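You operate a simulated robot arm through the tools that you are given. There is no shell and no other tool. Be economical: measure what you need, move in short steps, check, and stop when the job is done.

You run a simulated robot arm. Do the job below in one go: nothing can be reset, and whatever is moved stays where it is left.

JOB
Swap the rack's white module for the blue one and check the rack.
Fine: switch the rack off first and on again after; the old module goes on the mat, the new one in its slot. Set down upright: what you pick out.

Only the result counts: the job must be done as asked and must still hold three seconds after the hand-in. Knocking over, shifting, dropping, spilling or breaking anything else fails it.

ROBOT AND FRAMES
A 6-joint arm with a fingered hand, fixed in place. Base frame: the origin is at the foot of the arm, x ahead of it, y to its left, z up. Units: mm, degrees, N and s.
With the tool pointing down near the work surface it reaches from about 100 to 380 mm from the base axis. Its first joint turns from -166.0 to 166.0 degrees. Payload 5 kg.
The tool frame sits at the grasp point between the pads (the TCP): z along the fingers, y along the line on which they close. The tips reach 36 mm beyond it. The gripper opens to 120 mm. The gripper's body begins 42 mm behind the TCP. The gripper is a hand of 4 fingers: y runs from the thumb to the fingers, the wrist lies at [-19, -123, -211] in the tool frame.
Orientation is told as [roll, pitch, yaw] about the base's x, y, z axes, in that order, counted from this pose: with the fingers straight down and the wrist toward the robot, the tool's x, y and z point along [0, 1, 0], [1, 0, 0] and [0, 0, -1] of the base frame.

CONTROLS
- The arm moves only by the tool servo_tool. Its argument "motion" is a list of rows, each an object of numbers (a shift or turn left out is 0): "x", "y", "z": the shift along the tool's x, y, z in mm; "ax", "ay", "az": the turn, a rotation vector about the tool's x, y, z in degrees. In form: [{"x": .., "y": .., "z": .., "ax": .., "ay": .., "az": ..}, ...]. A call has 1 to 10 rows; each row shifts and turns the commanded pose from where the row before left it, along the tool's axes as they then stand. A row lasts 0.2 s, in which the tool goes at most 50 mm and 8.6 degrees; a call with a longer step from one row to the next is refused whole. Where a pose cannot be reached the arm comes as near as it can. A force on the tool above 40 N (or 10 N above the force at the start of the call, whichever is more), or a blocked arm, ends the call early, and 0.2 s more pass. In this call time passes only in rows, and 0.2 s behind the last. The reply holds the time, the measured pose of the TCP, the force on the tool along the base axes, the opening and the grip force, in the units named above and with some noise, with the torque about the TCP (base axes, N m) and any sound that the robot's microphone picked up.
- Cameras (640 x 400 px; columns grow to the right, rows downward): "scene" is fixed at [219.9, -498.2, 1604.1]; the picture's right is [0.96, -0.27, 0.00], its down [-0.13, -0.46, -0.88] and it looks along [0.24, 0.84, -0.48] (base axes); focal length 311 px, centre (320, 200). "wrist" rides on the gripper at [73, -101, -142] in the tool frame; the picture's right is [-0.79, 0.29, -0.54], its down [-0.56, -0.70, 0.44] and it looks along [-0.25, 0.65, 0.71] (tool axes); focal length 280 px, centre (320, 200). There is no depth. A picture from a camera that has moved, and an enlarged one, comes with that camera's place and axes in the base frame and with its lens.
- capture(camera): a new picture of that camera. It takes no simulated time.
- slide_trunk(by): slides the trunk up (or, below 0, down) by that many mm; the arm rides with it, the base frame stays. It gives what a move gives, with no picture.
- set_fingers(index, middle, ring, thumb_bend, thumb_turn): sets how far each is bent, from 0 (flat) to 1 (curled in); at 0.3 the hand is open as for a grip, at 0.7 the pads meet at the TCP. One left out holds its place. A second passes; each finger stops where it meets its share of the squeeze, and holds until it gets a number again. It is the only way to open and close the hand. It gives what a move gives, with no picture; readings hold the bend of each and the force on the fingers (four entries, about 0 where the hand has none), thumb and palm. thumb_turn goes from beside the hand (0) to across from the fingers (1), as for a grip.
- inspect(camera, box): a new picture of the part [left, top, right, bottom] of that camera's present view, enlarged. It takes no simulated time.
- finish_job(): hands the job in; it is judged then, once.

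Work in short steps. Places have to be worked out from the pictures, the camera data and where the tool is seen: move nearer, look again, correct. Check each grasp and each placing, and mend what went wrong. You have 120 turns and 84 pictures in all, those below and enlarged ones among them. Open the gripper and draw the arm clear of the work before you hand the job in, unless the task says otherwise; then end with one line.

The tools are called after ">>>" by a JSON object that holds its "name" and its "arguments". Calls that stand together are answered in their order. servo_tool: Moves the arm, as the interface text tells. Its arguments: {"type":"object","properties":{"motion":{"type":"array"}},"required":["motion"]} The other tools are called the same way: slide_trunk (by) slides the trunk up or down; set_fingers (index, middle, ring, thumb_bend, thumb_turn) moves the fingers one by one; capture (camera) takes a picture; inspect (camera, box) takes an enlarged picture of a part of a camera's view; finish_job () hands the job in.

At the start:

```text
clock: 0.0
ee_pos: [131.1, 703.7, 1186.9]
tcp_rot: [-0.1, -0.1, 0.0]
ft_force: [0.0, 0.2, -0.6]
torque: [0.03, 0.0, 0.01]
gripper_width: 119.7
grip_force: 0.0
shape: jaw
bend: [0.3, 0.3, 0.3, 0.3, 0.98]
finger forces: [0.0, 0.0, 0.0, 0.0, 0.0, 0.1]
trunk travel left (down, up): [-733.0, 107.0]
```

scene: 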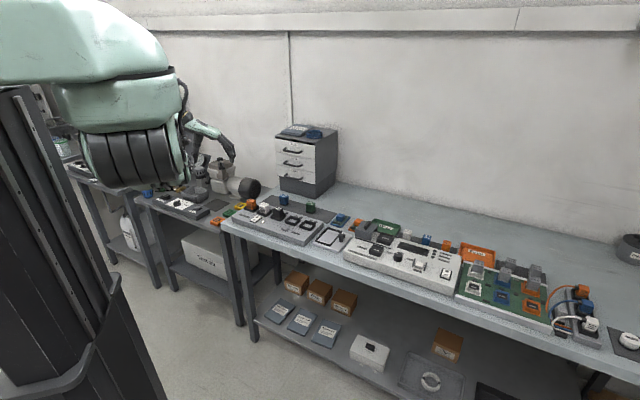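
wrist: 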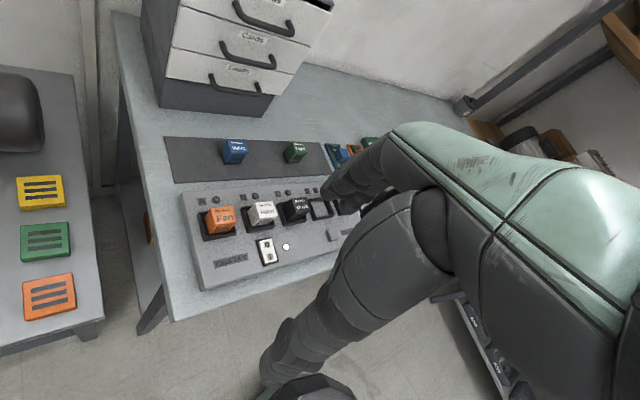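

I'll look closely at the rack and its surroundings before moving.

>>> {"name": "inspect", "arguments": {"camera": "wrist", "box": [160, 120, 400, 300]}}

>>> {"name": "inspect", "arguments": {"camera": "scene", "box": [210, 170, 390, 270]}}

```text
2.22 times, centred on (280, 210) of wrist
camera zoom: at [29.5, 775.8, 1329.4], right [0.29, -0.79, 0.54], down [-0.7, -0.56, -0.44], along [0.65, -0.25, -0.71], focal length 623 px, centre (409, 178)
```

zoom: 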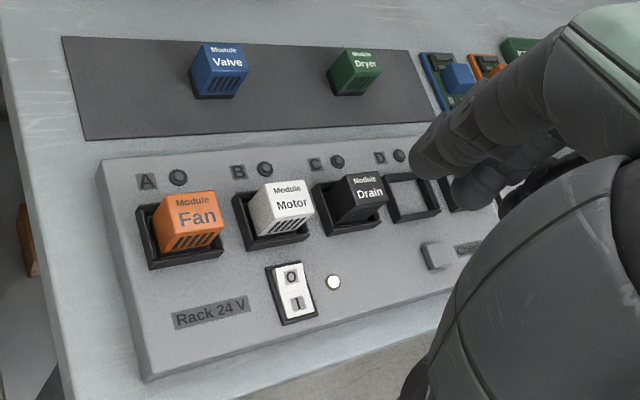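

```text
3.56 times, centred on (300, 220) of scene
camera zoom: at [219.9, -498.2, 1604.1], right [0.96, -0.27, 0.0], down [-0.13, -0.46, -0.88], along [0.24, 0.84, -0.48], focal length 1104 px, centre (391, 129)
```

zoom: 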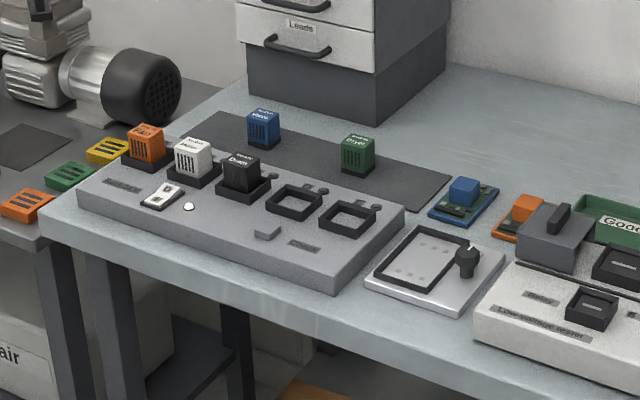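

Module B "Motor" (white) I triangulate at about (311,725,922 top), the switch at about (264,673,884), and the rack's row runs at about -45° in base. I'll test a pointing hand shape in free air first, for the switch.

>>> {"name": "set_fingers", "arguments": {"index": 0, "middle": 1, "ring": 1, "thumb_bend": 0.3, "thumb_turn": 0}}

>>> {"name": "capture", "arguments": {"camera": "wrist"}}

>>> {"name": "inspect", "arguments": {"camera": "scene", "box": [130, 100, 290, 200]}}

```text
clock: 1.0
ee_pos: [131.3, 702.6, 1186.5]
tcp_rot: [0.0, 0.0, 0.0]
ft_force: [-0.7, -0.5, -0.2]
torque: [0.0, 0.0, -0.04]
gripper_width: 183.3
grip_force: 0.1
shape: fingers
bend: [0.0, 1.0, 1.0, 0.3, 0.0]
finger forces: [0.0, 0.0, 0.0, 0.0, 0.0, 0.0]
trunk travel left (down, up): [-733.0, 107.0]
```

```text
79 pictures are left
camera wrist: at [29.6, 775.8, 1329.3], right [0.29, -0.79, 0.54], down [-0.7, -0.56, -0.44], along [0.65, -0.25, -0.71], focal length 280 px, centre (320, 200)
```

wrist: 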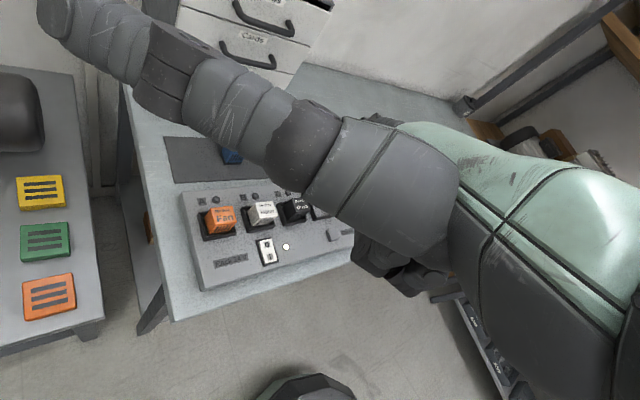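

```text
4.00 times, centred on (210, 150) of scene
camera zoom: at [219.9, -498.2, 1604.1], right [0.96, -0.27, 0.0], down [-0.13, -0.46, -0.88], along [0.24, 0.84, -0.48], focal length 1242 px, centre (760, 400)
```

zoom: 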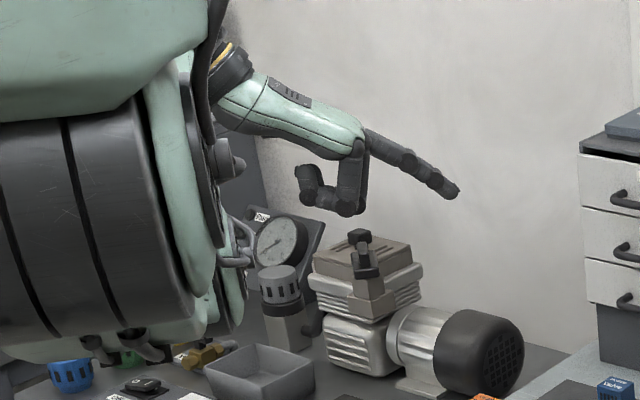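

Flat fingers point forward-down from the wrist (about 60° off tool z). I try a moderately bent index to find a pointing-down shape.

>>> {"name": "set_fingers", "arguments": {"index": 0.35}}

>>> {"name": "capture", "arguments": {"camera": "wrist"}}

>>> {"name": "inspect", "arguments": {"camera": "scene", "box": [170, 120, 266, 180]}}

```text
clock: 2.0
ee_pos: [130.5, 702.8, 1185.6]
tcp_rot: [-0.1, 0.0, 0.0]
ft_force: [0.5, 0.2, 1.1]
torque: [-0.01, -0.01, 0.0]
gripper_width: 169.1
grip_force: 0.0
shape: fingers
bend: [0.35, 1.0, 1.0, 0.3, 0.0]
finger forces: [0.0, 0.0, 0.1, 0.0, 0.0, 0.0]
trunk travel left (down, up): [-733.0, 107.0]
```

```text
77 pictures are left
camera wrist: at [29.5, 775.8, 1329.3], right [0.29, -0.79, 0.54], down [-0.7, -0.56, -0.44], along [0.65, -0.25, -0.71], focal length 280 px, centre (320, 200)
```

wrist: 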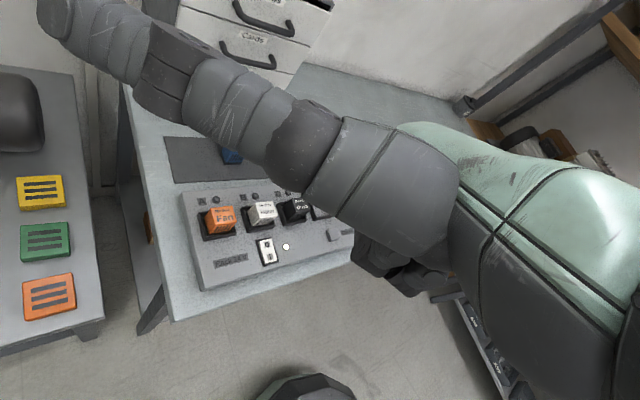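

```text
6.67 times, centred on (218, 150) of scene
camera zoom: at [219.9, -498.2, 1604.1], right [0.96, -0.27, 0.0], down [-0.13, -0.46, -0.88], along [0.24, 0.84, -0.48], focal length 2070 px, centre (1000, 533)
```

zoom: 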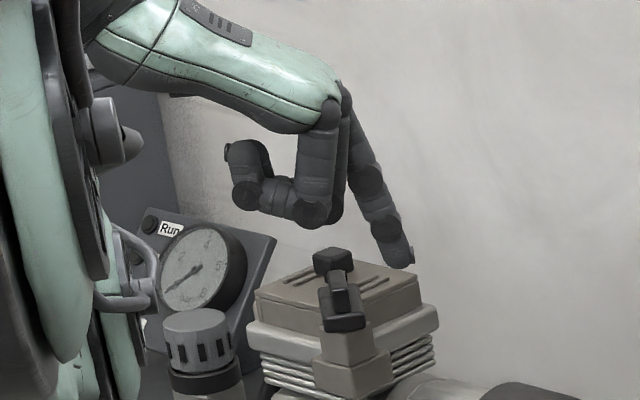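

The index tip is now the lowest point (about 39 mm below TCP, ~65 mm ahead). The thumb blocks the wrist view, so I tuck it in.

>>> {"name": "set_fingers", "arguments": {"thumb_bend": 1, "thumb_turn": 1}}

>>> {"name": "capture", "arguments": {"camera": "wrist"}}

>>> {"name": "inspect", "arguments": {"camera": "scene", "box": [170, 120, 266, 180]}}

```text
clock: 3.0
ee_pos: [130.6, 703.4, 1185.2]
tcp_rot: [0.0, -0.1, -0.1]
ft_force: [0.6, -0.1, 0.5]
torque: [-0.03, 0.05, 0.0]
gripper_width: 35.6
grip_force: 0.0
shape: fingers
bend: [0.32, 1.0, 1.0, 0.99, 0.99]
finger forces: [0.1, 0.0, 0.0, 0.0, 0.0, 0.0]
trunk travel left (down, up): [-733.0, 107.0]
```

```text
75 pictures are left
camera wrist: at [29.5, 775.8, 1329.3], right [0.29, -0.79, 0.54], down [-0.7, -0.56, -0.44], along [0.65, -0.25, -0.71], focal length 280 px, centre (320, 200)
```

wrist: 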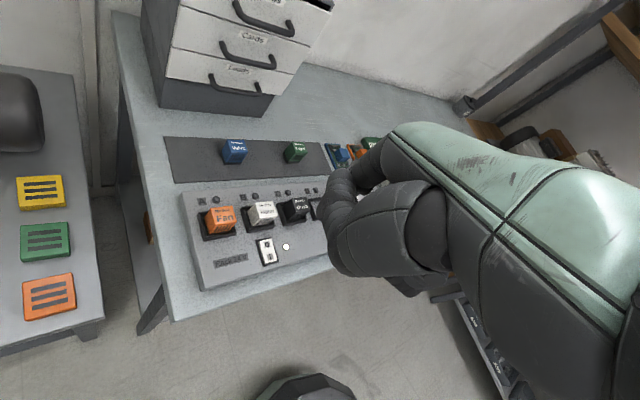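

```text
6.67 times, centred on (218, 150) of scene
camera zoom: at [219.9, -498.2, 1604.1], right [0.96, -0.27, 0.0], down [-0.13, -0.46, -0.88], along [0.24, 0.84, -0.48], focal length 2070 px, centre (1000, 533)
```

zoom: 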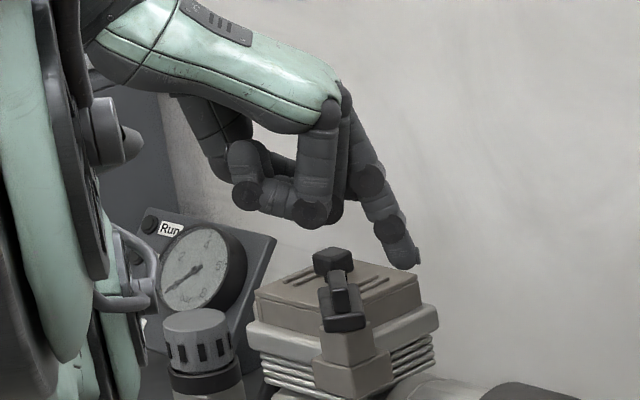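

The thumb now touches the index and hides it. I open the thumb across (as in the first picture), where the fingertip was visible.

>>> {"name": "set_fingers", "arguments": {"index": 0.35, "thumb_bend": 0.1, "thumb_turn": 1}}

>>> {"name": "capture", "arguments": {"camera": "wrist"}}

>>> {"name": "inspect", "arguments": {"camera": "scene", "box": [170, 120, 266, 180]}}

```text
clock: 4.0
ee_pos: [129.3, 702.7, 1186.7]
tcp_rot: [0.1, 0.0, 0.0]
ft_force: [0.3, 0.3, 0.3]
torque: [0.0, 0.02, 0.04]
gripper_width: 135.1
grip_force: 0.0
shape: fingers
bend: [0.35, 1.0, 1.0, 0.1, 0.96]
finger forces: [0.1, 0.1, 0.1, 0.0, 0.0, 0.1]
trunk travel left (down, up): [-733.0, 107.0]
```

```text
73 pictures are left
camera wrist: at [29.5, 775.8, 1329.4], right [0.29, -0.79, 0.54], down [-0.7, -0.56, -0.44], along [0.65, -0.25, -0.71], focal length 280 px, centre (320, 200)
```

wrist: 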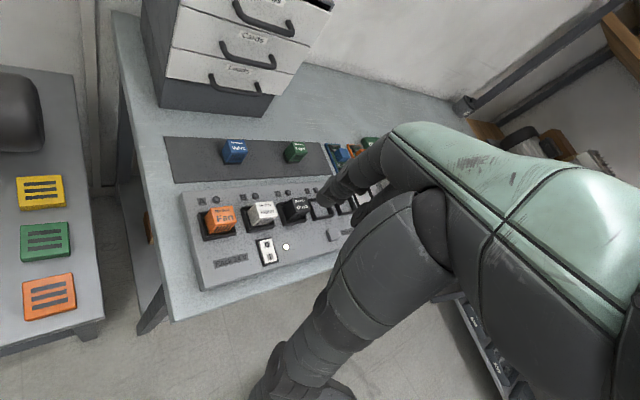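

```text
6.67 times, centred on (218, 150) of scene
camera zoom: at [219.9, -498.2, 1604.1], right [0.96, -0.27, 0.0], down [-0.13, -0.46, -0.88], along [0.24, 0.84, -0.48], focal length 2070 px, centre (1000, 533)
```

zoom: 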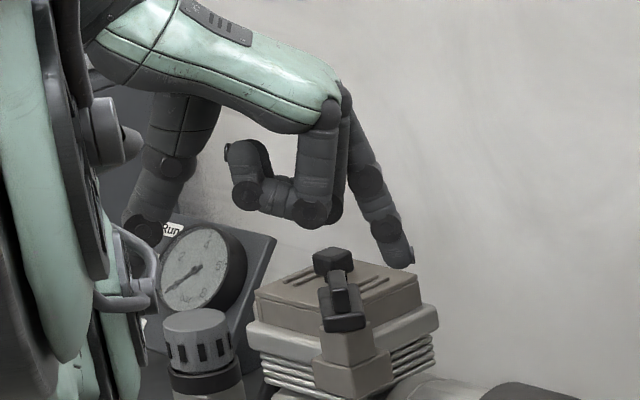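

Index tip triangulates to tool offset about (+10, +69, +35). The O half of the rocker is at about (273,682,886); I move the tip above it, stopping high.

>>> {"name": "servo_tool", "arguments": {"motion": [{"x": -15, "y": 38, "z": 0}, {"x": -14, "y": 38, "z": 0}, {"z": 40}, {"z": 40}, {"z": 40}, {"z": 40}]}}

>>> {"name": "capture", "arguments": {"camera": "wrist"}}

>>> {"name": "capture", "arguments": {"camera": "scene"}}

```text
clock: 5.4
ee_pos: [208.6, 677.1, 1025.2]
tcp_rot: [0.0, 0.0, -0.1]
ft_force: [0.0, 0.1, 1.1]
torque: [-0.04, 0.02, 0.02]
gripper_width: 135.1
grip_force: 0.0
shape: fingers
bend: [0.35, 1.0, 1.0, 0.1, 0.96]
finger forces: [0.0, 0.1, 0.0, 0.0, 0.0, 0.0]
out of reach, approached as far as the arm can: row 1
trunk travel left (down, up): [-733.0, 107.0]
```

```text
71 pictures are left
camera wrist: at [107.6, 749.7, 1168.0], right [0.29, -0.79, 0.54], down [-0.7, -0.56, -0.44], along [0.65, -0.25, -0.71], focal length 280 px, centre (320, 200)
```

wrist: 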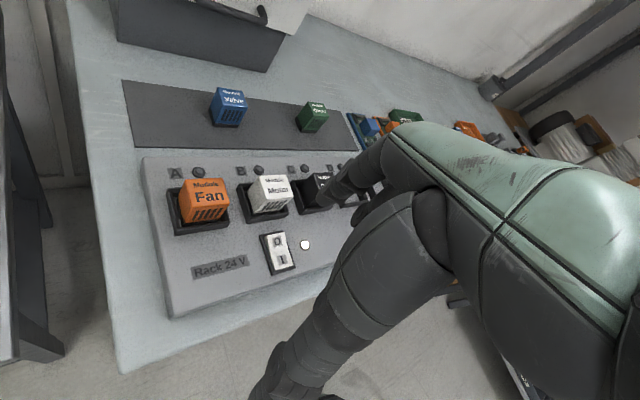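

```text
70 pictures are left
```

scene: 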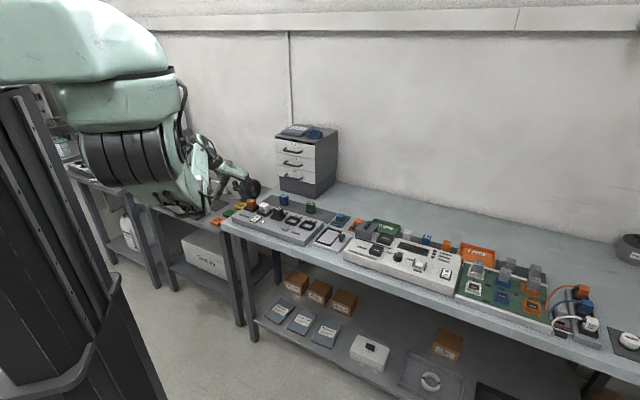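

O half again computes to about (272,679). I check an enlarged wrist view and the scene close-up of tip vs. rack.

>>> {"name": "inspect", "arguments": {"camera": "wrist", "box": [150, 130, 390, 280]}}

>>> {"name": "inspect", "arguments": {"camera": "scene", "box": [200, 150, 328, 230]}}

```text
2.67 times, centred on (270, 205) of wrist
camera zoom: at [107.6, 749.7, 1168.0], right [0.29, -0.79, 0.54], down [-0.7, -0.56, -0.44], along [0.65, -0.25, -0.71], focal length 748 px, centre (453, 187)
```

zoom: 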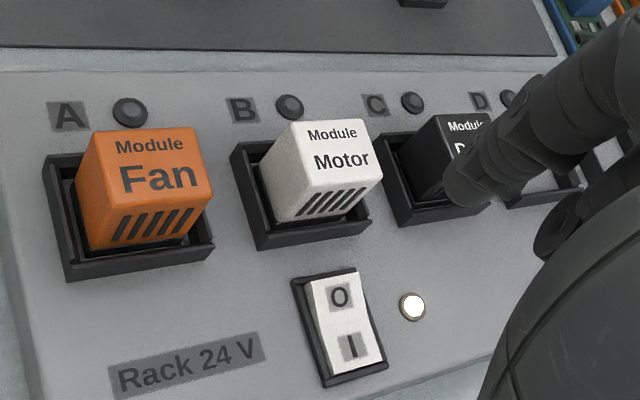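

```text
5.00 times, centred on (264, 190) of scene
camera zoom: at [219.9, -498.2, 1604.1], right [0.96, -0.27, 0.0], down [-0.13, -0.46, -0.88], along [0.24, 0.84, -0.48], focal length 1553 px, centre (600, 250)
```

zoom: 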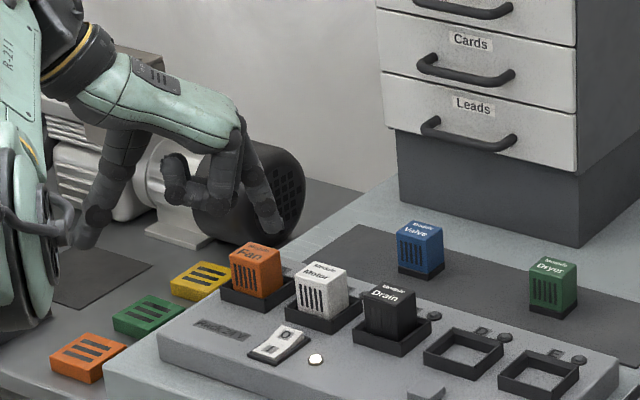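

The tip is at about (273,684,990); O at (275,680,886). I trim slightly and descend to just above the switch.

>>> {"name": "servo_tool", "arguments": {"motion": [{"x": -3, "y": 4, "z": 30}, {"z": 30}, {"z": 20}, {"z": 10}]}}

>>> {"name": "inspect", "arguments": {"camera": "wrist", "box": [150, 130, 390, 280]}}

>>> {"name": "inspect", "arguments": {"camera": "scene", "box": [220, 170, 316, 230]}}

```text
clock: 6.4
ee_pos: [210.4, 674.9, 933.3]
tcp_rot: [0.0, 0.0, 0.0]
ft_force: [-0.3, -0.5, 0.1]
torque: [-0.01, 0.01, 0.02]
gripper_width: 135.4
grip_force: 0.2
shape: fingers
bend: [0.35, 1.0, 1.0, 0.1, 0.96]
finger forces: [0.0, 0.1, 0.0, 0.1, 0.0, 0.0]
trunk travel left (down, up): [-733.0, 107.0]
```

```text
2.67 times, centred on (270, 205) of wrist
camera zoom: at [110.9, 746.8, 1076.9], right [0.29, -0.79, 0.54], down [-0.7, -0.56, -0.44], along [0.65, -0.25, -0.71], focal length 748 px, centre (453, 187)
```

zoom: 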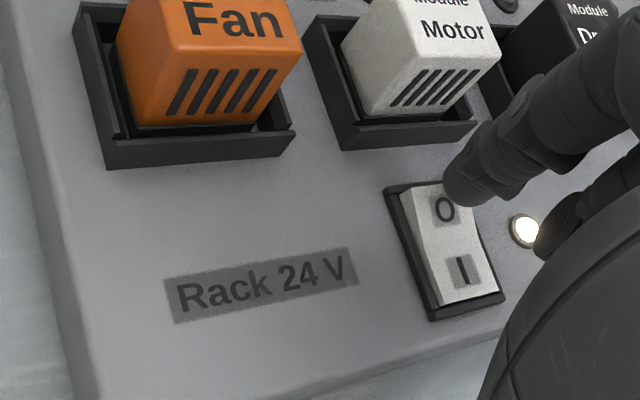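

```text
6.67 times, centred on (268, 200) of scene
camera zoom: at [219.9, -498.2, 1604.1], right [0.96, -0.27, 0.0], down [-0.13, -0.46, -0.88], along [0.24, 0.84, -0.48], focal length 2070 px, centre (667, 200)
```

zoom: 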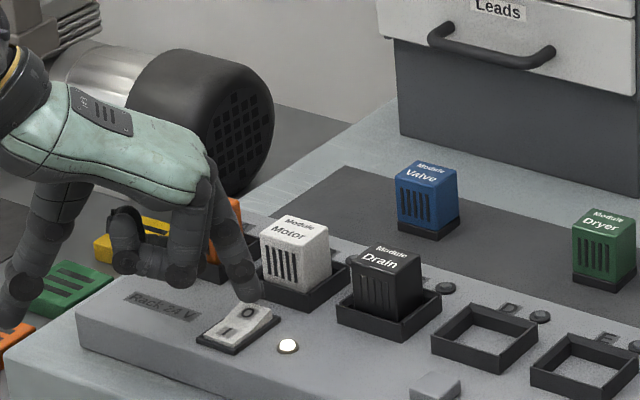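

The tip sits right above the O half. I press down in small steps, watching force and sound.

>>> {"name": "servo_tool", "arguments": {"motion": [{"z": 5}, {"z": 4}, {"z": 3}, {"z": 3}]}}

>>> {"name": "inspect", "arguments": {"camera": "wrist", "box": [150, 130, 390, 280]}}

```text
clock: 7.4
ee_pos: [209.5, 674.1, 921.0]
tcp_rot: [0.2, -0.1, 0.0]
ft_force: [-0.5, 1.1, 7.2]
torque: [0.05, -0.4, 0.0]
gripper_width: 136.2
grip_force: 3.0
shape: fingers
bend: [0.34, 1.0, 1.0, 0.1, 0.96]
finger forces: [6.9, 0.0, 0.0, 0.1, 0.1, 0.0]
trunk travel left (down, up): [-733.0, 107.0]
```

```text
2.67 times, centred on (270, 205) of wrist
camera zoom: at [109.7, 746.4, 1064.3], right [0.29, -0.79, 0.54], down [-0.7, -0.56, -0.45], along [0.65, -0.25, -0.71], focal length 748 px, centre (453, 187)
```

zoom: 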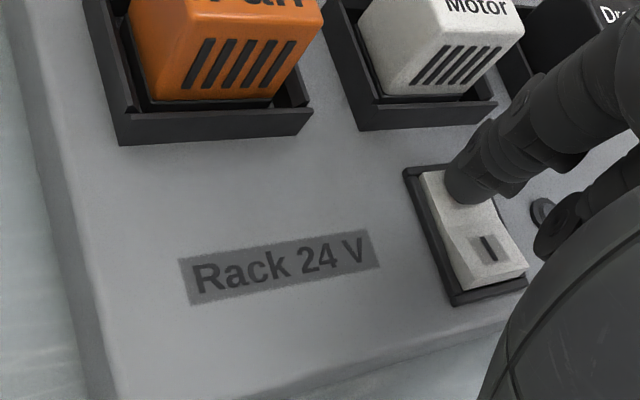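

The rocker tipped to O and the lamp looks dark. I lift off and confirm.

>>> {"name": "servo_tool", "arguments": {"motion": [{"z": -15}, {"z": -30}, {"z": -40}, {"z": -40}, {"z": -40}]}}

>>> {"name": "inspect", "arguments": {"camera": "wrist", "box": [150, 130, 390, 280]}}

```text
clock: 8.6
ee_pos: [212.4, 675.4, 1083.4]
tcp_rot: [-0.1, 0.0, 0.0]
ft_force: [0.3, -0.3, 0.6]
torque: [0.01, 0.01, 0.0]
gripper_width: 135.3
grip_force: 0.1
shape: fingers
bend: [0.35, 1.0, 1.0, 0.1, 0.96]
finger forces: [0.0, 0.0, 0.0, 0.1, 0.0, 0.1]
trunk travel left (down, up): [-733.0, 107.0]
```

```text
2.67 times, centred on (270, 205) of wrist
camera zoom: at [111.3, 748.0, 1226.4], right [0.29, -0.79, 0.54], down [-0.7, -0.56, -0.44], along [0.65, -0.25, -0.71], focal length 748 px, centre (453, 187)
```

zoom: 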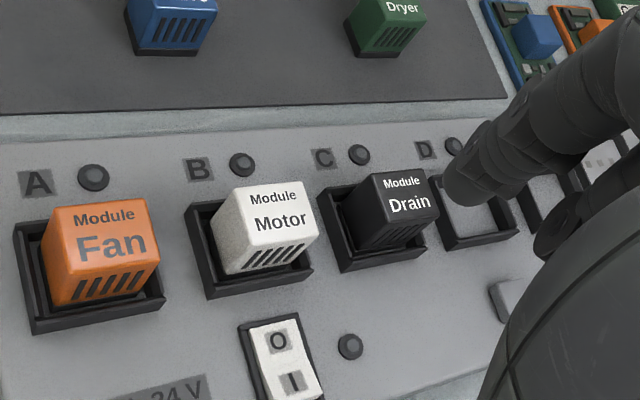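

Rack is off. Now I check the grip shape in free air: fingers and thumb at ~0.55 to see tip heights and where each finger lies.

>>> {"name": "set_fingers", "arguments": {"index": 0.55, "middle": 0.55, "ring": 0.55, "thumb_bend": 0.55, "thumb_turn": 1}}

>>> {"name": "capture", "arguments": {"camera": "wrist"}}

>>> {"name": "inspect", "arguments": {"camera": "scene", "box": [190, 130, 286, 190]}}

```text
clock: 9.6
ee_pos: [212.8, 675.7, 1082.3]
tcp_rot: [0.1, 0.0, 0.0]
ft_force: [-0.1, 0.5, 0.0]
torque: [-0.01, -0.01, -0.01]
gripper_width: 50.0
grip_force: 0.1
shape: fingers
bend: [0.55, 0.55, 0.55, 0.55, 1.0]
finger forces: [0.0, 0.1, 0.1, 0.0, 0.1, 0.0]
trunk travel left (down, up): [-733.0, 107.0]
```

```text
63 pictures are left
camera wrist: at [111.5, 748.6, 1226.3], right [0.29, -0.79, 0.54], down [-0.7, -0.56, -0.44], along [0.65, -0.25, -0.71], focal length 280 px, centre (320, 200)
```

wrist: 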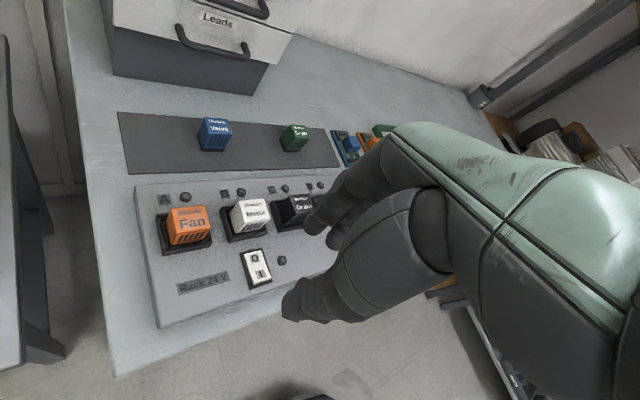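

```text
6.67 times, centred on (238, 160) of scene
camera zoom: at [219.9, -498.2, 1604.1], right [0.96, -0.27, 0.0], down [-0.13, -0.46, -0.88], along [0.24, 0.84, -0.48], focal length 2070 px, centre (867, 467)
```

zoom: 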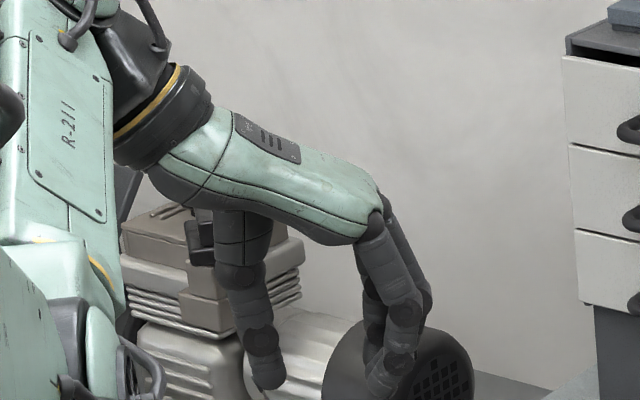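

Thumb is on tool x≈0, index ≈+6, middle ≈-16; tips stay 36 mm below TCP. Rack yaw is 45° and slot B centre ≈(315,723), module top ≈918. I open to a moderate width, keep the ring finger back, and turn the hand to yaw 45.

>>> {"name": "set_fingers", "arguments": {"index": 0.42, "middle": 0.42, "ring": 0.3, "thumb_bend": 0.42, "thumb_turn": 1}}

>>> {"name": "servo_tool", "arguments": {"motion": [{"az": -7.5}, {"az": -7.5}, {"az": -7.5}, {"az": -7.5}, {"az": -7.5}, {"az": -7.5}, {"x": -13, "y": 35}, {"x": -13, "y": 35}, {"x": -13, "y": 35}]}}

>>> {"name": "capture", "arguments": {"camera": "wrist"}}

>>> {"name": "inspect", "arguments": {"camera": "scene", "box": [190, 130, 350, 230]}}

```text
clock: 10.6
ee_pos: [211.3, 675.3, 1084.4]
tcp_rot: [0.0, 0.0, 0.0]
ft_force: [-0.3, 0.3, -0.1]
torque: [0.01, 0.0, 0.01]
gripper_width: 87.4
grip_force: 0.2
shape: fingers
bend: [0.42, 0.42, 0.3, 0.42, 0.99]
finger forces: [0.1, 0.1, 0.1, 0.0, 0.0, 0.0]
trunk travel left (down, up): [-733.0, 107.0]
```

```text
clock: 12.6
ee_pos: [314.1, 719.8, 1083.4]
tcp_rot: [0.0, 0.1, 44.9]
ft_force: [0.1, 0.0, -0.7]
torque: [-0.01, 0.01, -0.02]
gripper_width: 88.0
grip_force: 0.1
shape: fingers
bend: [0.42, 0.42, 0.3, 0.42, 0.99]
finger forces: [0.1, 0.0, 0.1, 0.0, 0.1, 0.0]
trunk travel left (down, up): [-733.0, 107.0]
```

```text
61 pictures are left
camera wrist: at [192.1, 700.5, 1227.2], right [0.76, -0.35, 0.54], down [-0.1, -0.89, -0.44], along [0.64, 0.28, -0.71], focal length 280 px, centre (320, 200)
```

wrist: 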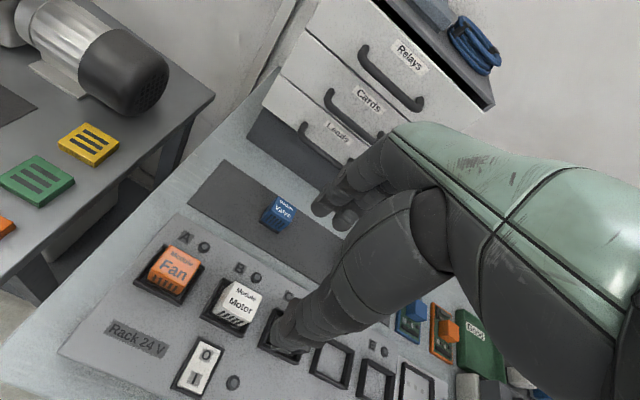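

```text
4.00 times, centred on (270, 180) of scene
camera zoom: at [219.9, -498.2, 1604.1], right [0.96, -0.27, 0.0], down [-0.13, -0.46, -0.88], along [0.24, 0.84, -0.48], focal length 1242 px, centre (520, 280)
```

zoom: 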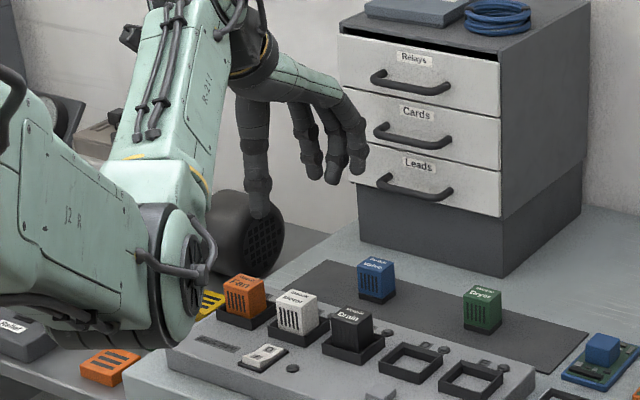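

Reach is fine. I zoom in to refine the Motor module's position in this orientation.

>>> {"name": "inspect", "arguments": {"camera": "wrist", "box": [120, 170, 360, 320]}}

>>> {"name": "inspect", "arguments": {"camera": "scene", "box": [230, 185, 326, 245]}}

```text
2.67 times, centred on (240, 245) of wrist
camera zoom: at [192.1, 700.5, 1227.2], right [0.76, -0.35, 0.54], down [-0.1, -0.89, -0.44], along [0.64, 0.28, -0.71], focal length 748 px, centre (533, 80)
```

zoom: 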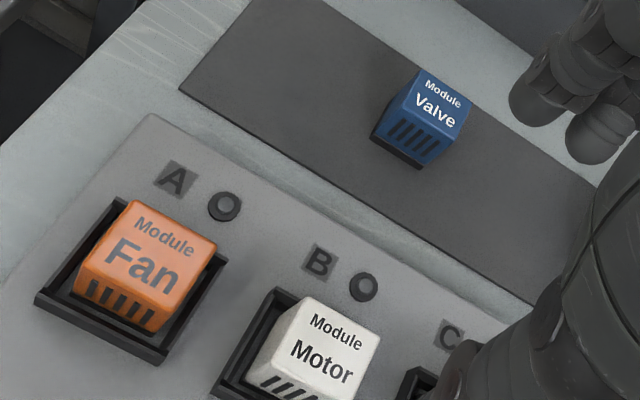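

```text
6.67 times, centred on (278, 215) of scene
camera zoom: at [219.9, -498.2, 1604.1], right [0.96, -0.27, 0.0], down [-0.13, -0.46, -0.88], along [0.24, 0.84, -0.48], focal length 2070 px, centre (600, 100)
```

zoom: 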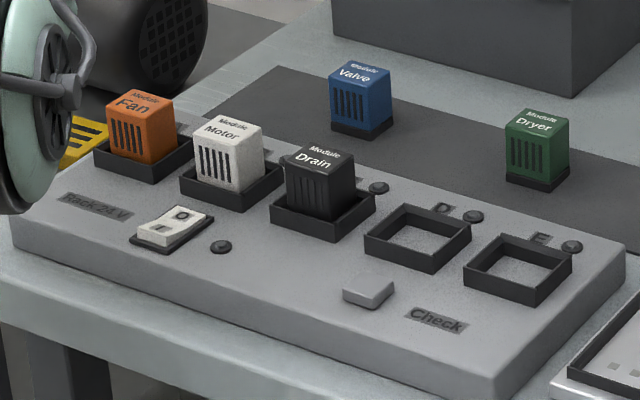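

Motor module centre ≈(313,720), top ≈921; TCP is right above it. I descend most of the way, then check arm and finger clearance.

>>> {"name": "servo_tool", "arguments": {"motion": [{"x": 3, "z": 30}, {"z": 30}, {"z": 30}, {"z": 25}]}}

>>> {"name": "capture", "arguments": {"camera": "wrist"}}

>>> {"name": "inspect", "arguments": {"camera": "scene", "box": [180, 150, 340, 250]}}

```text
clock: 13.6
ee_pos: [311.1, 724.1, 969.4]
tcp_rot: [0.0, 0.0, 45.1]
ft_force: [0.5, 0.4, 0.2]
torque: [-0.02, 0.01, -0.01]
gripper_width: 88.0
grip_force: 0.1
shape: fingers
bend: [0.42, 0.42, 0.3, 0.42, 0.99]
finger forces: [0.0, 0.0, 0.0, 0.0, 0.0, 0.0]
trunk travel left (down, up): [-733.0, 107.0]
```

```text
57 pictures are left
camera wrist: at [188.5, 704.3, 1112.9], right [0.76, -0.35, 0.54], down [-0.1, -0.89, -0.44], along [0.64, 0.28, -0.71], focal length 280 px, centre (320, 200)
```

wrist: 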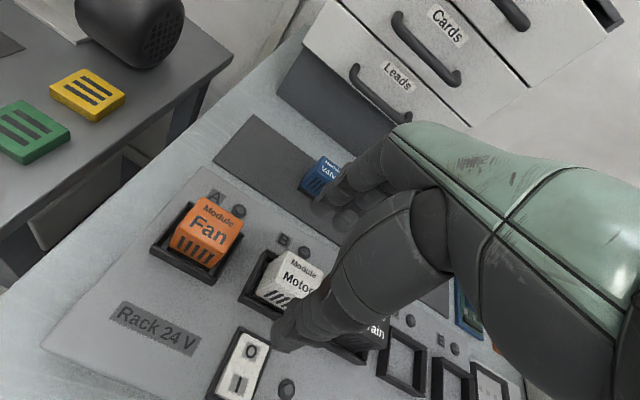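

```text
4.00 times, centred on (260, 200) of scene
camera zoom: at [219.9, -498.2, 1604.1], right [0.96, -0.27, 0.0], down [-0.13, -0.46, -0.88], along [0.24, 0.84, -0.48], focal length 1242 px, centre (560, 200)
```

zoom: 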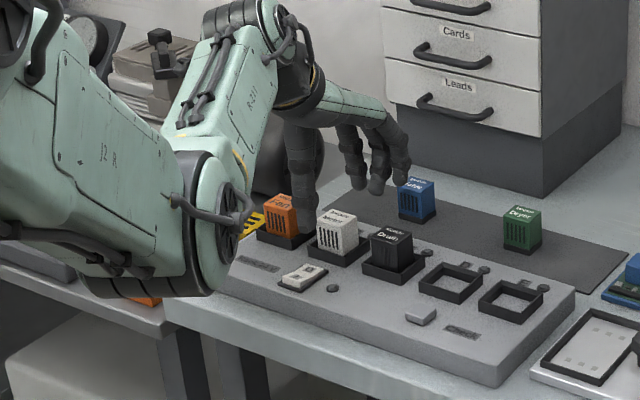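

Clearances look good; tips straddle the module. I lower to TCP z≈933 (tips just over the socket rim).

>>> {"name": "servo_tool", "arguments": {"motion": [{"z": 15}, {"z": 12}, {"z": 8}]}}

>>> {"name": "inspect", "arguments": {"camera": "wrist", "box": [200, 180, 440, 330]}}

>>> {"name": "inspect", "arguments": {"camera": "scene", "box": [230, 170, 326, 230]}}

```text
clock: 14.4
ee_pos: [311.6, 723.0, 934.3]
tcp_rot: [0.0, 0.0, 44.9]
ft_force: [0.9, -0.3, 0.4]
torque: [-0.02, -0.01, 0.01]
gripper_width: 87.9
grip_force: 0.0
shape: fingers
bend: [0.42, 0.42, 0.3, 0.42, 0.99]
finger forces: [0.1, 0.0, 0.0, 0.0, 0.0, 0.0]
trunk travel left (down, up): [-733.0, 107.0]
```

```text
2.67 times, centred on (320, 255) of wrist
camera zoom: at [189.0, 702.6, 1077.7], right [0.76, -0.35, 0.54], down [-0.1, -0.89, -0.44], along [0.64, 0.28, -0.71], focal length 748 px, centre (320, 53)
```

zoom: 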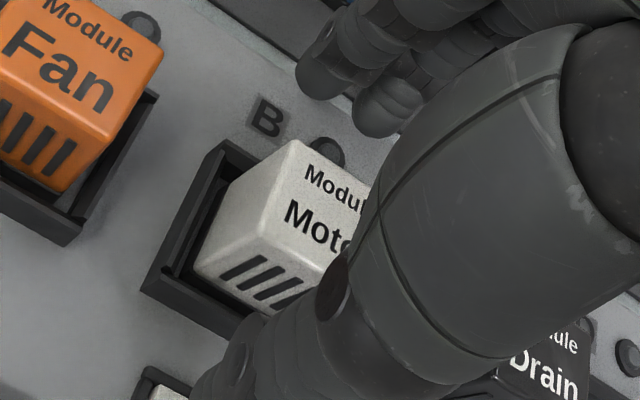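

```text
6.67 times, centred on (278, 200) of scene
camera zoom: at [219.9, -498.2, 1604.1], right [0.96, -0.27, 0.0], down [-0.13, -0.46, -0.88], along [0.24, 0.84, -0.48], focal length 2070 px, centre (600, 200)
```

zoom: 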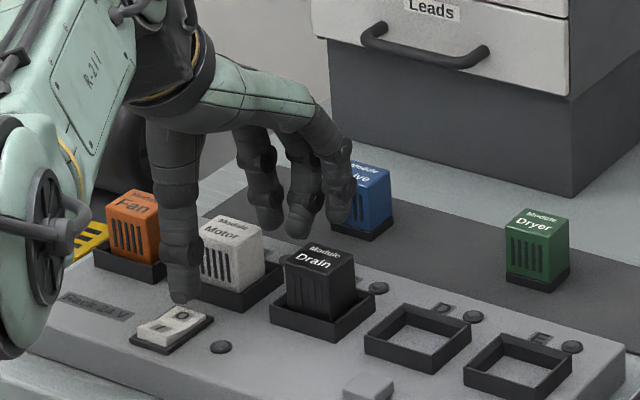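

Index and middle sit behind the module and the thumb in front, well aligned. I close thumb, index and middle on the module.

>>> {"name": "set_fingers", "arguments": {"index": 0.7, "middle": 0.7, "thumb_bend": 0.7}}

>>> {"name": "inspect", "arguments": {"camera": "wrist", "box": [200, 180, 440, 330]}}

>>> {"name": "inspect", "arguments": {"camera": "scene", "box": [230, 170, 326, 230]}}

```text
clock: 15.4
ee_pos: [311.2, 723.4, 934.4]
tcp_rot: [-0.1, 0.0, 45.0]
ft_force: [0.0, -0.5, 0.1]
torque: [0.02, -0.01, -0.03]
gripper_width: 29.8
grip_force: 11.8
shape: fingers
bend: [0.64, 0.65, 0.3, 0.61, 1.0]
finger forces: [5.6, 5.8, 0.1, 0.0, 11.7, 0.0]
trunk travel left (down, up): [-733.0, 107.0]
```

```text
2.67 times, centred on (320, 255) of wrist
camera zoom: at [189.0, 702.7, 1077.8], right [0.76, -0.35, 0.54], down [-0.1, -0.89, -0.44], along [0.64, 0.28, -0.71], focal length 748 px, centre (320, 53)
```

zoom: 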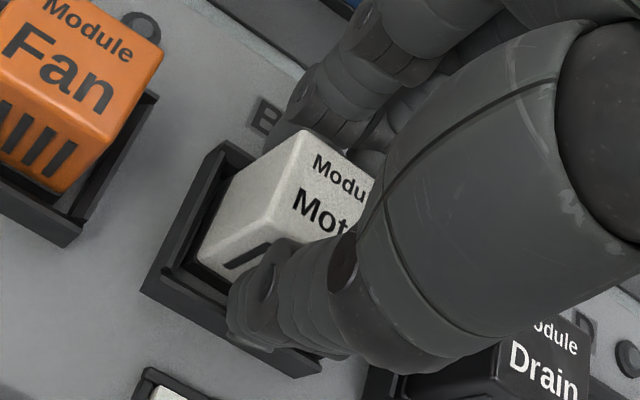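

```text
6.67 times, centred on (278, 200) of scene
camera zoom: at [219.9, -498.2, 1604.1], right [0.96, -0.27, 0.0], down [-0.13, -0.46, -0.88], along [0.24, 0.84, -0.48], focal length 2070 px, centre (600, 200)
```

zoom: 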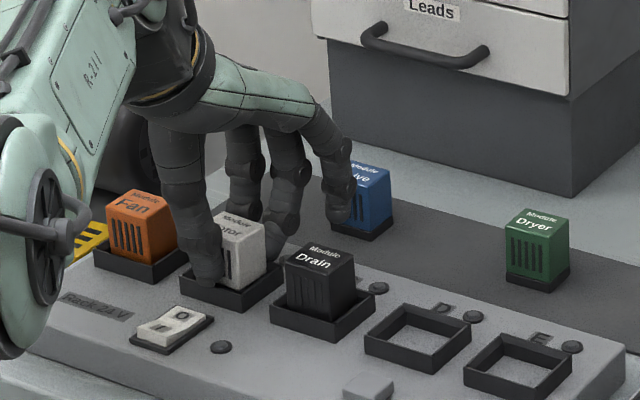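

Grip holds at ~12 N on three digits. I lift straight up in small steps.

>>> {"name": "servo_tool", "arguments": {"motion": [{"z": -4}, {"z": -6}, {"z": -10}, {"z": -15}, {"z": -20}, {"z": -25}]}}

>>> {"name": "inspect", "arguments": {"camera": "scene", "box": [220, 160, 316, 220]}}

>>> {"name": "capture", "arguments": {"camera": "wrist"}}

```text
clock: 16.8
ee_pos: [312.1, 723.9, 1013.7]
tcp_rot: [0.0, 0.0, 45.0]
ft_force: [0.0, -1.2, -1.3]
torque: [-0.02, 0.02, 0.01]
gripper_width: 30.0
grip_force: 12.1
shape: fingers
bend: [0.64, 0.65, 0.3, 0.61, 1.0]
finger forces: [5.7, 6.0, 0.0, 0.0, 11.6, 0.0]
trunk travel left (down, up): [-733.0, 107.0]
```

```text
6.67 times, centred on (268, 190) of scene
camera zoom: at [219.9, -498.2, 1604.1], right [0.96, -0.27, 0.0], down [-0.13, -0.46, -0.88], along [0.24, 0.84, -0.48], focal length 2070 px, centre (667, 267)
```

zoom: 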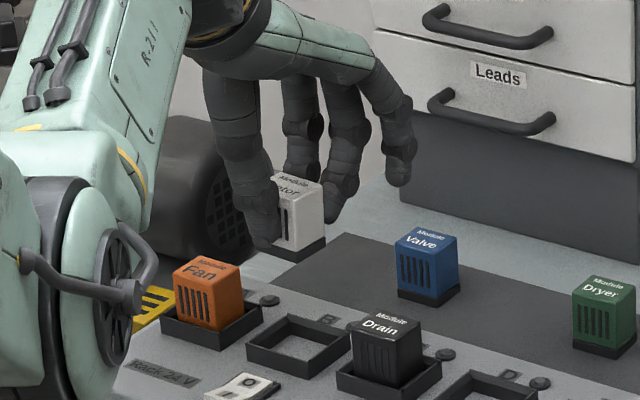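

```text
50 pictures are left
camera wrist: at [189.7, 702.5, 1157.5], right [0.76, -0.35, 0.54], down [-0.1, -0.89, -0.44], along [0.64, 0.28, -0.71], focal length 280 px, centre (320, 200)
```

wrist: 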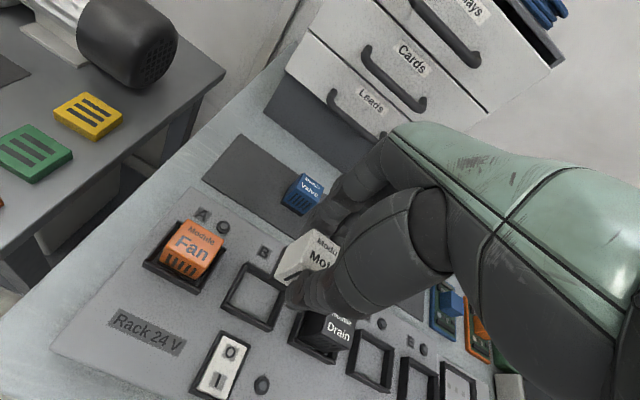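

Module is out and upright. Mat top I estimate ~22 mm below rack top; I carry it over the free spot between Valve and Dryer, about (471,776).

>>> {"name": "servo_tool", "arguments": {"motion": [{"x": -18, "y": 37}, {"x": -18, "y": 37}, {"x": -19, "y": 38}, {"x": -18.5, "y": 38}, {"z": 20}]}}

>>> {"name": "capture", "arguments": {"camera": "wrist"}}

>>> {"name": "inspect", "arguments": {"camera": "scene", "box": [210, 140, 370, 240]}}

```text
clock: 18.0
ee_pos: [447.5, 750.1, 1005.1]
tcp_rot: [0.0, 0.0, 45.0]
ft_force: [-0.3, -0.1, -0.7]
torque: [-0.04, -0.01, 0.02]
gripper_width: 29.8
grip_force: 11.2
shape: fingers
bend: [0.64, 0.65, 0.3, 0.61, 1.0]
finger forces: [5.8, 5.8, 0.0, 0.0, 11.5, 0.0]
out of reach, approached as far as the arm can: row 3, 4, 5
trunk travel left (down, up): [-733.0, 107.0]
```

```text
49 pictures are left
camera wrist: at [325.6, 729.4, 1148.3], right [0.76, -0.35, 0.54], down [-0.1, -0.89, -0.44], along [0.64, 0.28, -0.71], focal length 280 px, centre (320, 200)
```

wrist: 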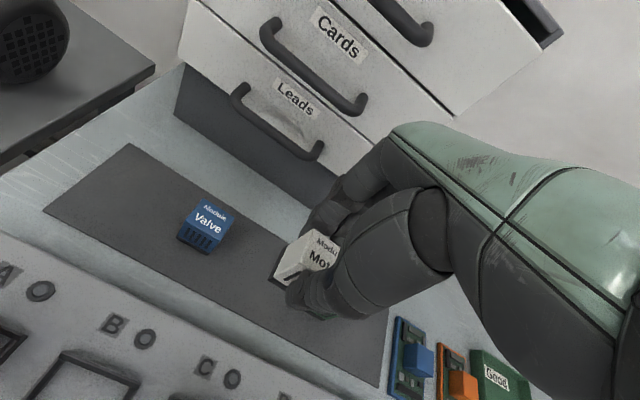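

```text
4.00 times, centred on (290, 190) of scene
camera zoom: at [219.9, -498.2, 1604.1], right [0.96, -0.27, 0.0], down [-0.13, -0.46, -0.88], along [0.24, 0.84, -0.48], focal length 1242 px, centre (440, 240)
```

zoom: 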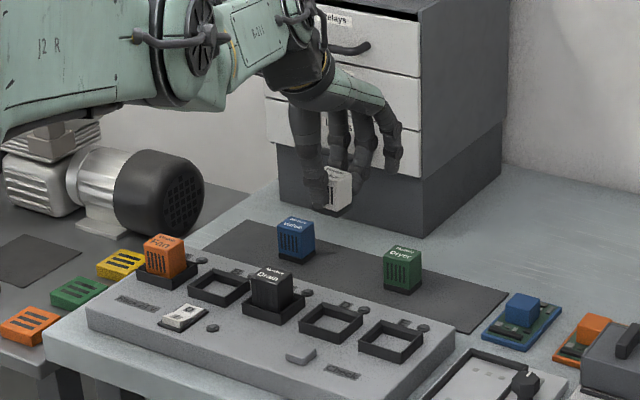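

The arm is at its reach limit at this height. I retract and raise, then lower the trunk to gain reach.

>>> {"name": "servo_tool", "arguments": {"motion": [{"y": -40}, {"y": -40, "z": -20}, {"z": -40}, {"z": -40}, {"z": -40}]}}

>>> {"name": "slide_trunk", "arguments": {"by": -60}}

```text
clock: 18.5
ee_pos: [402.0, 679.2, 937.0]
tcp_rot: [-4.5, 10.0, 44.5]
ft_force: [12.4, 12.2, 3.2]
torque: [0.52, -0.57, 0.08]
gripper_width: 31.0
grip_force: 18.7
shape: fingers
bend: [0.58, 0.61, 0.3, 0.65, 1.0]
finger forces: [11.8, 12.3, 0.0, 0.1, 12.9, 0.0]
trunk travel left (down, up): [-733.0, 107.0]
stopped in row 2: the force on the tool passed its limit at 60 N (the readings are from after the stop); the commanded pose is now the measured one
```

```text
clock: 19.0
ee_pos: [402.7, 684.5, 932.5]
tcp_rot: [-4.3, 9.1, 44.6]
ft_force: [5.9, 2.8, 7.3]
torque: [0.0, -0.24, 0.02]
gripper_width: 30.6
grip_force: 22.3
shape: fingers
bend: [0.61, 0.63, 0.3, 0.65, 1.0]
finger forces: [8.0, 8.9, 0.1, 0.0, 27.3, 0.1]
trunk travel left (down, up): [-719.0, 121.0]
stopped: the force on the tool passed its limit at 50 N (the readings are from after the stop); the commanded pose is now the measured one
```

Something went wrong: the arm dipped and touched something. I look before doing anything.

>>> {"name": "capture", "arguments": {"camera": "wrist"}}

>>> {"name": "inspect", "arguments": {"camera": "scene", "box": [210, 150, 338, 230]}}

```text
47 pictures are left
camera wrist: at [289.4, 687.6, 1085.0], right [0.79, -0.27, 0.55], down [-0.12, -0.95, -0.28], along [0.6, 0.16, -0.79], focal length 280 px, centre (320, 200)
```

wrist: 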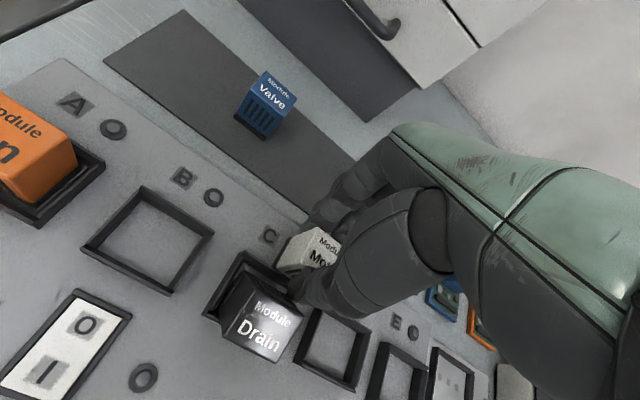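

```text
5.00 times, centred on (274, 190) of scene
camera zoom: at [219.9, -498.2, 1604.1], right [0.96, -0.27, 0.0], down [-0.13, -0.46, -0.88], along [0.24, 0.84, -0.48], focal length 1553 px, centre (550, 250)
```

zoom: 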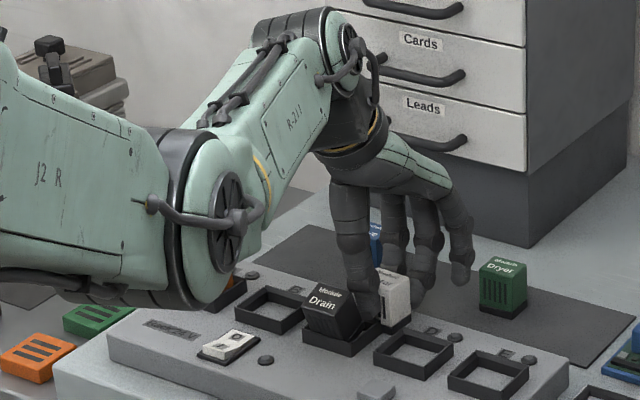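

The thumb has pushed the Drain module, tilting it in its socket; white is still held. I back out gently, up and slightly away (+v), so Drain can settle back.

>>> {"name": "servo_tool", "arguments": {"motion": [{"y": 3, "z": -4}, {"y": 2, "z": -6}]}}

>>> {"name": "inspect", "arguments": {"camera": "scene", "box": [240, 180, 304, 220]}}

```text
clock: 19.6
ee_pos: [404.5, 688.4, 938.4]
tcp_rot: [-4.5, 9.6, 44.6]
ft_force: [0.6, -0.4, -1.5]
torque: [0.0, 0.01, 0.0]
gripper_width: 30.9
grip_force: 11.8
shape: fingers
bend: [0.62, 0.65, 0.3, 0.63, 1.0]
finger forces: [6.0, 6.1, 0.0, 0.0, 12.2, 0.0]
trunk travel left (down, up): [-719.0, 121.0]
```

```text
10.00 times, centred on (272, 200) of scene
camera zoom: at [219.9, -498.2, 1604.1], right [0.96, -0.27, 0.0], down [-0.13, -0.46, -0.88], along [0.24, 0.84, -0.48], focal length 3106 px, centre (800, 200)
```

zoom: 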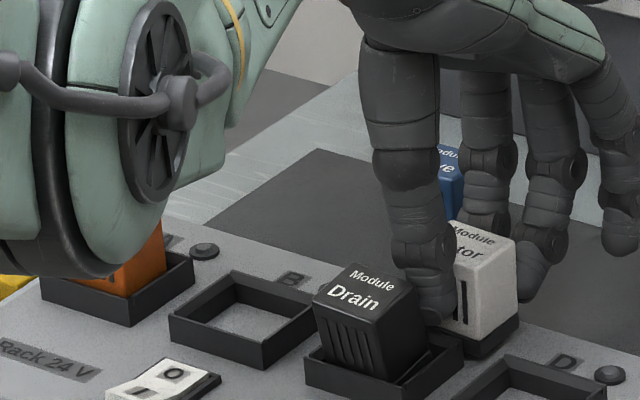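

Contact is gone; Drain still leans in its socket. I keep raising straight clear.

>>> {"name": "servo_tool", "arguments": {"motion": [{"y": 2, "z": -10}, {"z": -20}, {"z": -25}, {"z": -25}]}}

>>> {"name": "inspect", "arguments": {"camera": "scene", "box": [210, 160, 306, 220]}}

>>> {"name": "capture", "arguments": {"camera": "wrist"}}

```text
clock: 20.6
ee_pos: [411.7, 702.2, 1020.5]
tcp_rot: [-4.3, 9.3, 44.6]
ft_force: [0.4, 0.4, -0.3]
torque: [0.0, -0.02, 0.01]
gripper_width: 30.8
grip_force: 12.3
shape: fingers
bend: [0.62, 0.65, 0.3, 0.63, 1.0]
finger forces: [6.0, 6.0, 0.0, 0.0, 12.0, 0.0]
trunk travel left (down, up): [-719.0, 121.0]
```

```text
6.67 times, centred on (258, 190) of scene
camera zoom: at [219.9, -498.2, 1604.1], right [0.96, -0.27, 0.0], down [-0.13, -0.46, -0.88], along [0.24, 0.84, -0.48], focal length 2070 px, centre (733, 267)
```

zoom: 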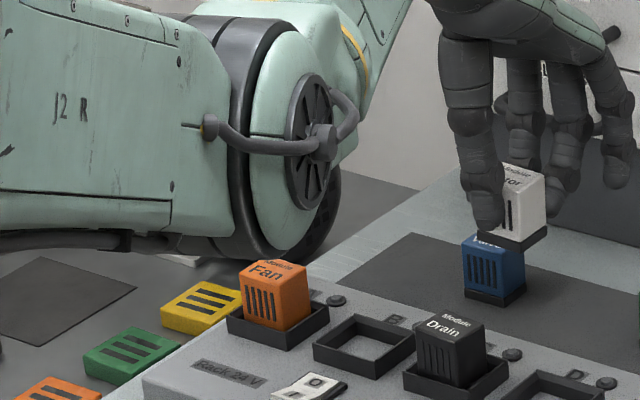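

```text
43 pictures are left
camera wrist: at [298.2, 707.2, 1171.0], right [0.8, -0.26, 0.55], down [-0.12, -0.95, -0.28], along [0.59, 0.16, -0.79], focal length 280 px, centre (320, 200)
```

wrist: 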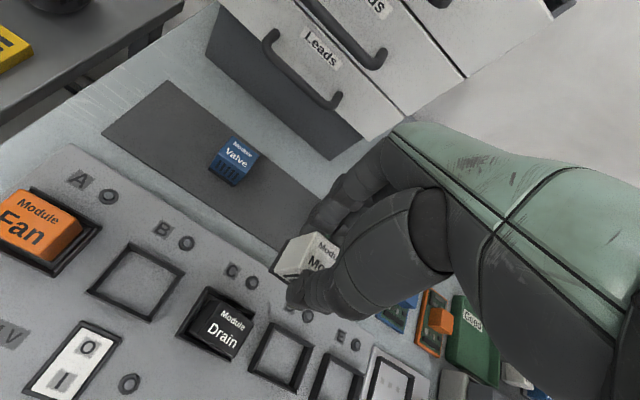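

Drain appears to have dropped back into its socket. I level the hand again, raise it a little, and view the whole arm to understand its reach.

>>> {"name": "servo_tool", "arguments": {"motion": [{"ax": -4.5, "ay": 2.1, "z": -10}, {"ax": -4.6, "ay": 2.2, "z": -10}, {"z": -20}]}}

>>> {"name": "capture", "arguments": {"camera": "scene"}}

>>> {"name": "inspect", "arguments": {"camera": "scene", "box": [230, 150, 326, 240]}}

```text
clock: 21.4
ee_pos: [413.5, 706.7, 1057.6]
tcp_rot: [0.0, 0.2, 44.9]
ft_force: [-0.1, 0.8, -1.0]
torque: [0.0, 0.0, -0.05]
gripper_width: 30.8
grip_force: 12.0
shape: fingers
bend: [0.63, 0.65, 0.3, 0.63, 1.0]
finger forces: [5.9, 6.0, 0.1, 0.1, 12.0, 0.1]
trunk travel left (down, up): [-719.0, 121.0]
```

```text
42 pictures are left
```

scene: 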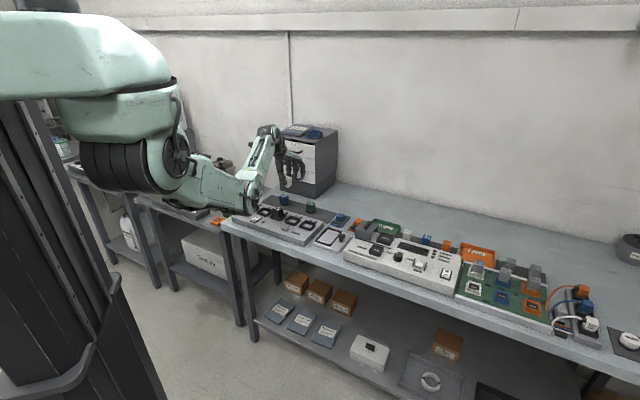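

```text
4.44 times, centred on (278, 195) of scene
camera zoom: at [219.9, -498.2, 1604.1], right [0.96, -0.27, 0.0], down [-0.13, -0.46, -0.88], along [0.24, 0.84, -0.48], focal length 1380 px, centre (507, 222)
```

zoom: 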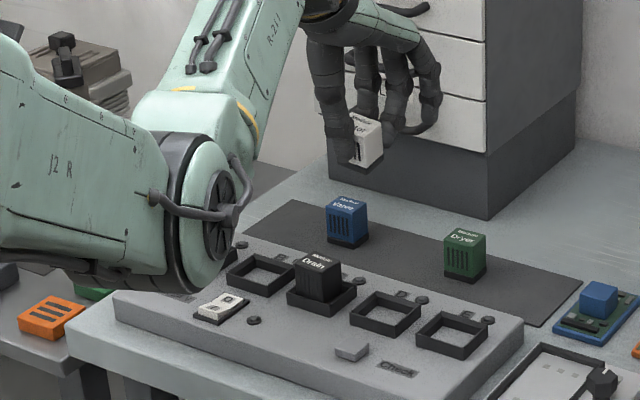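

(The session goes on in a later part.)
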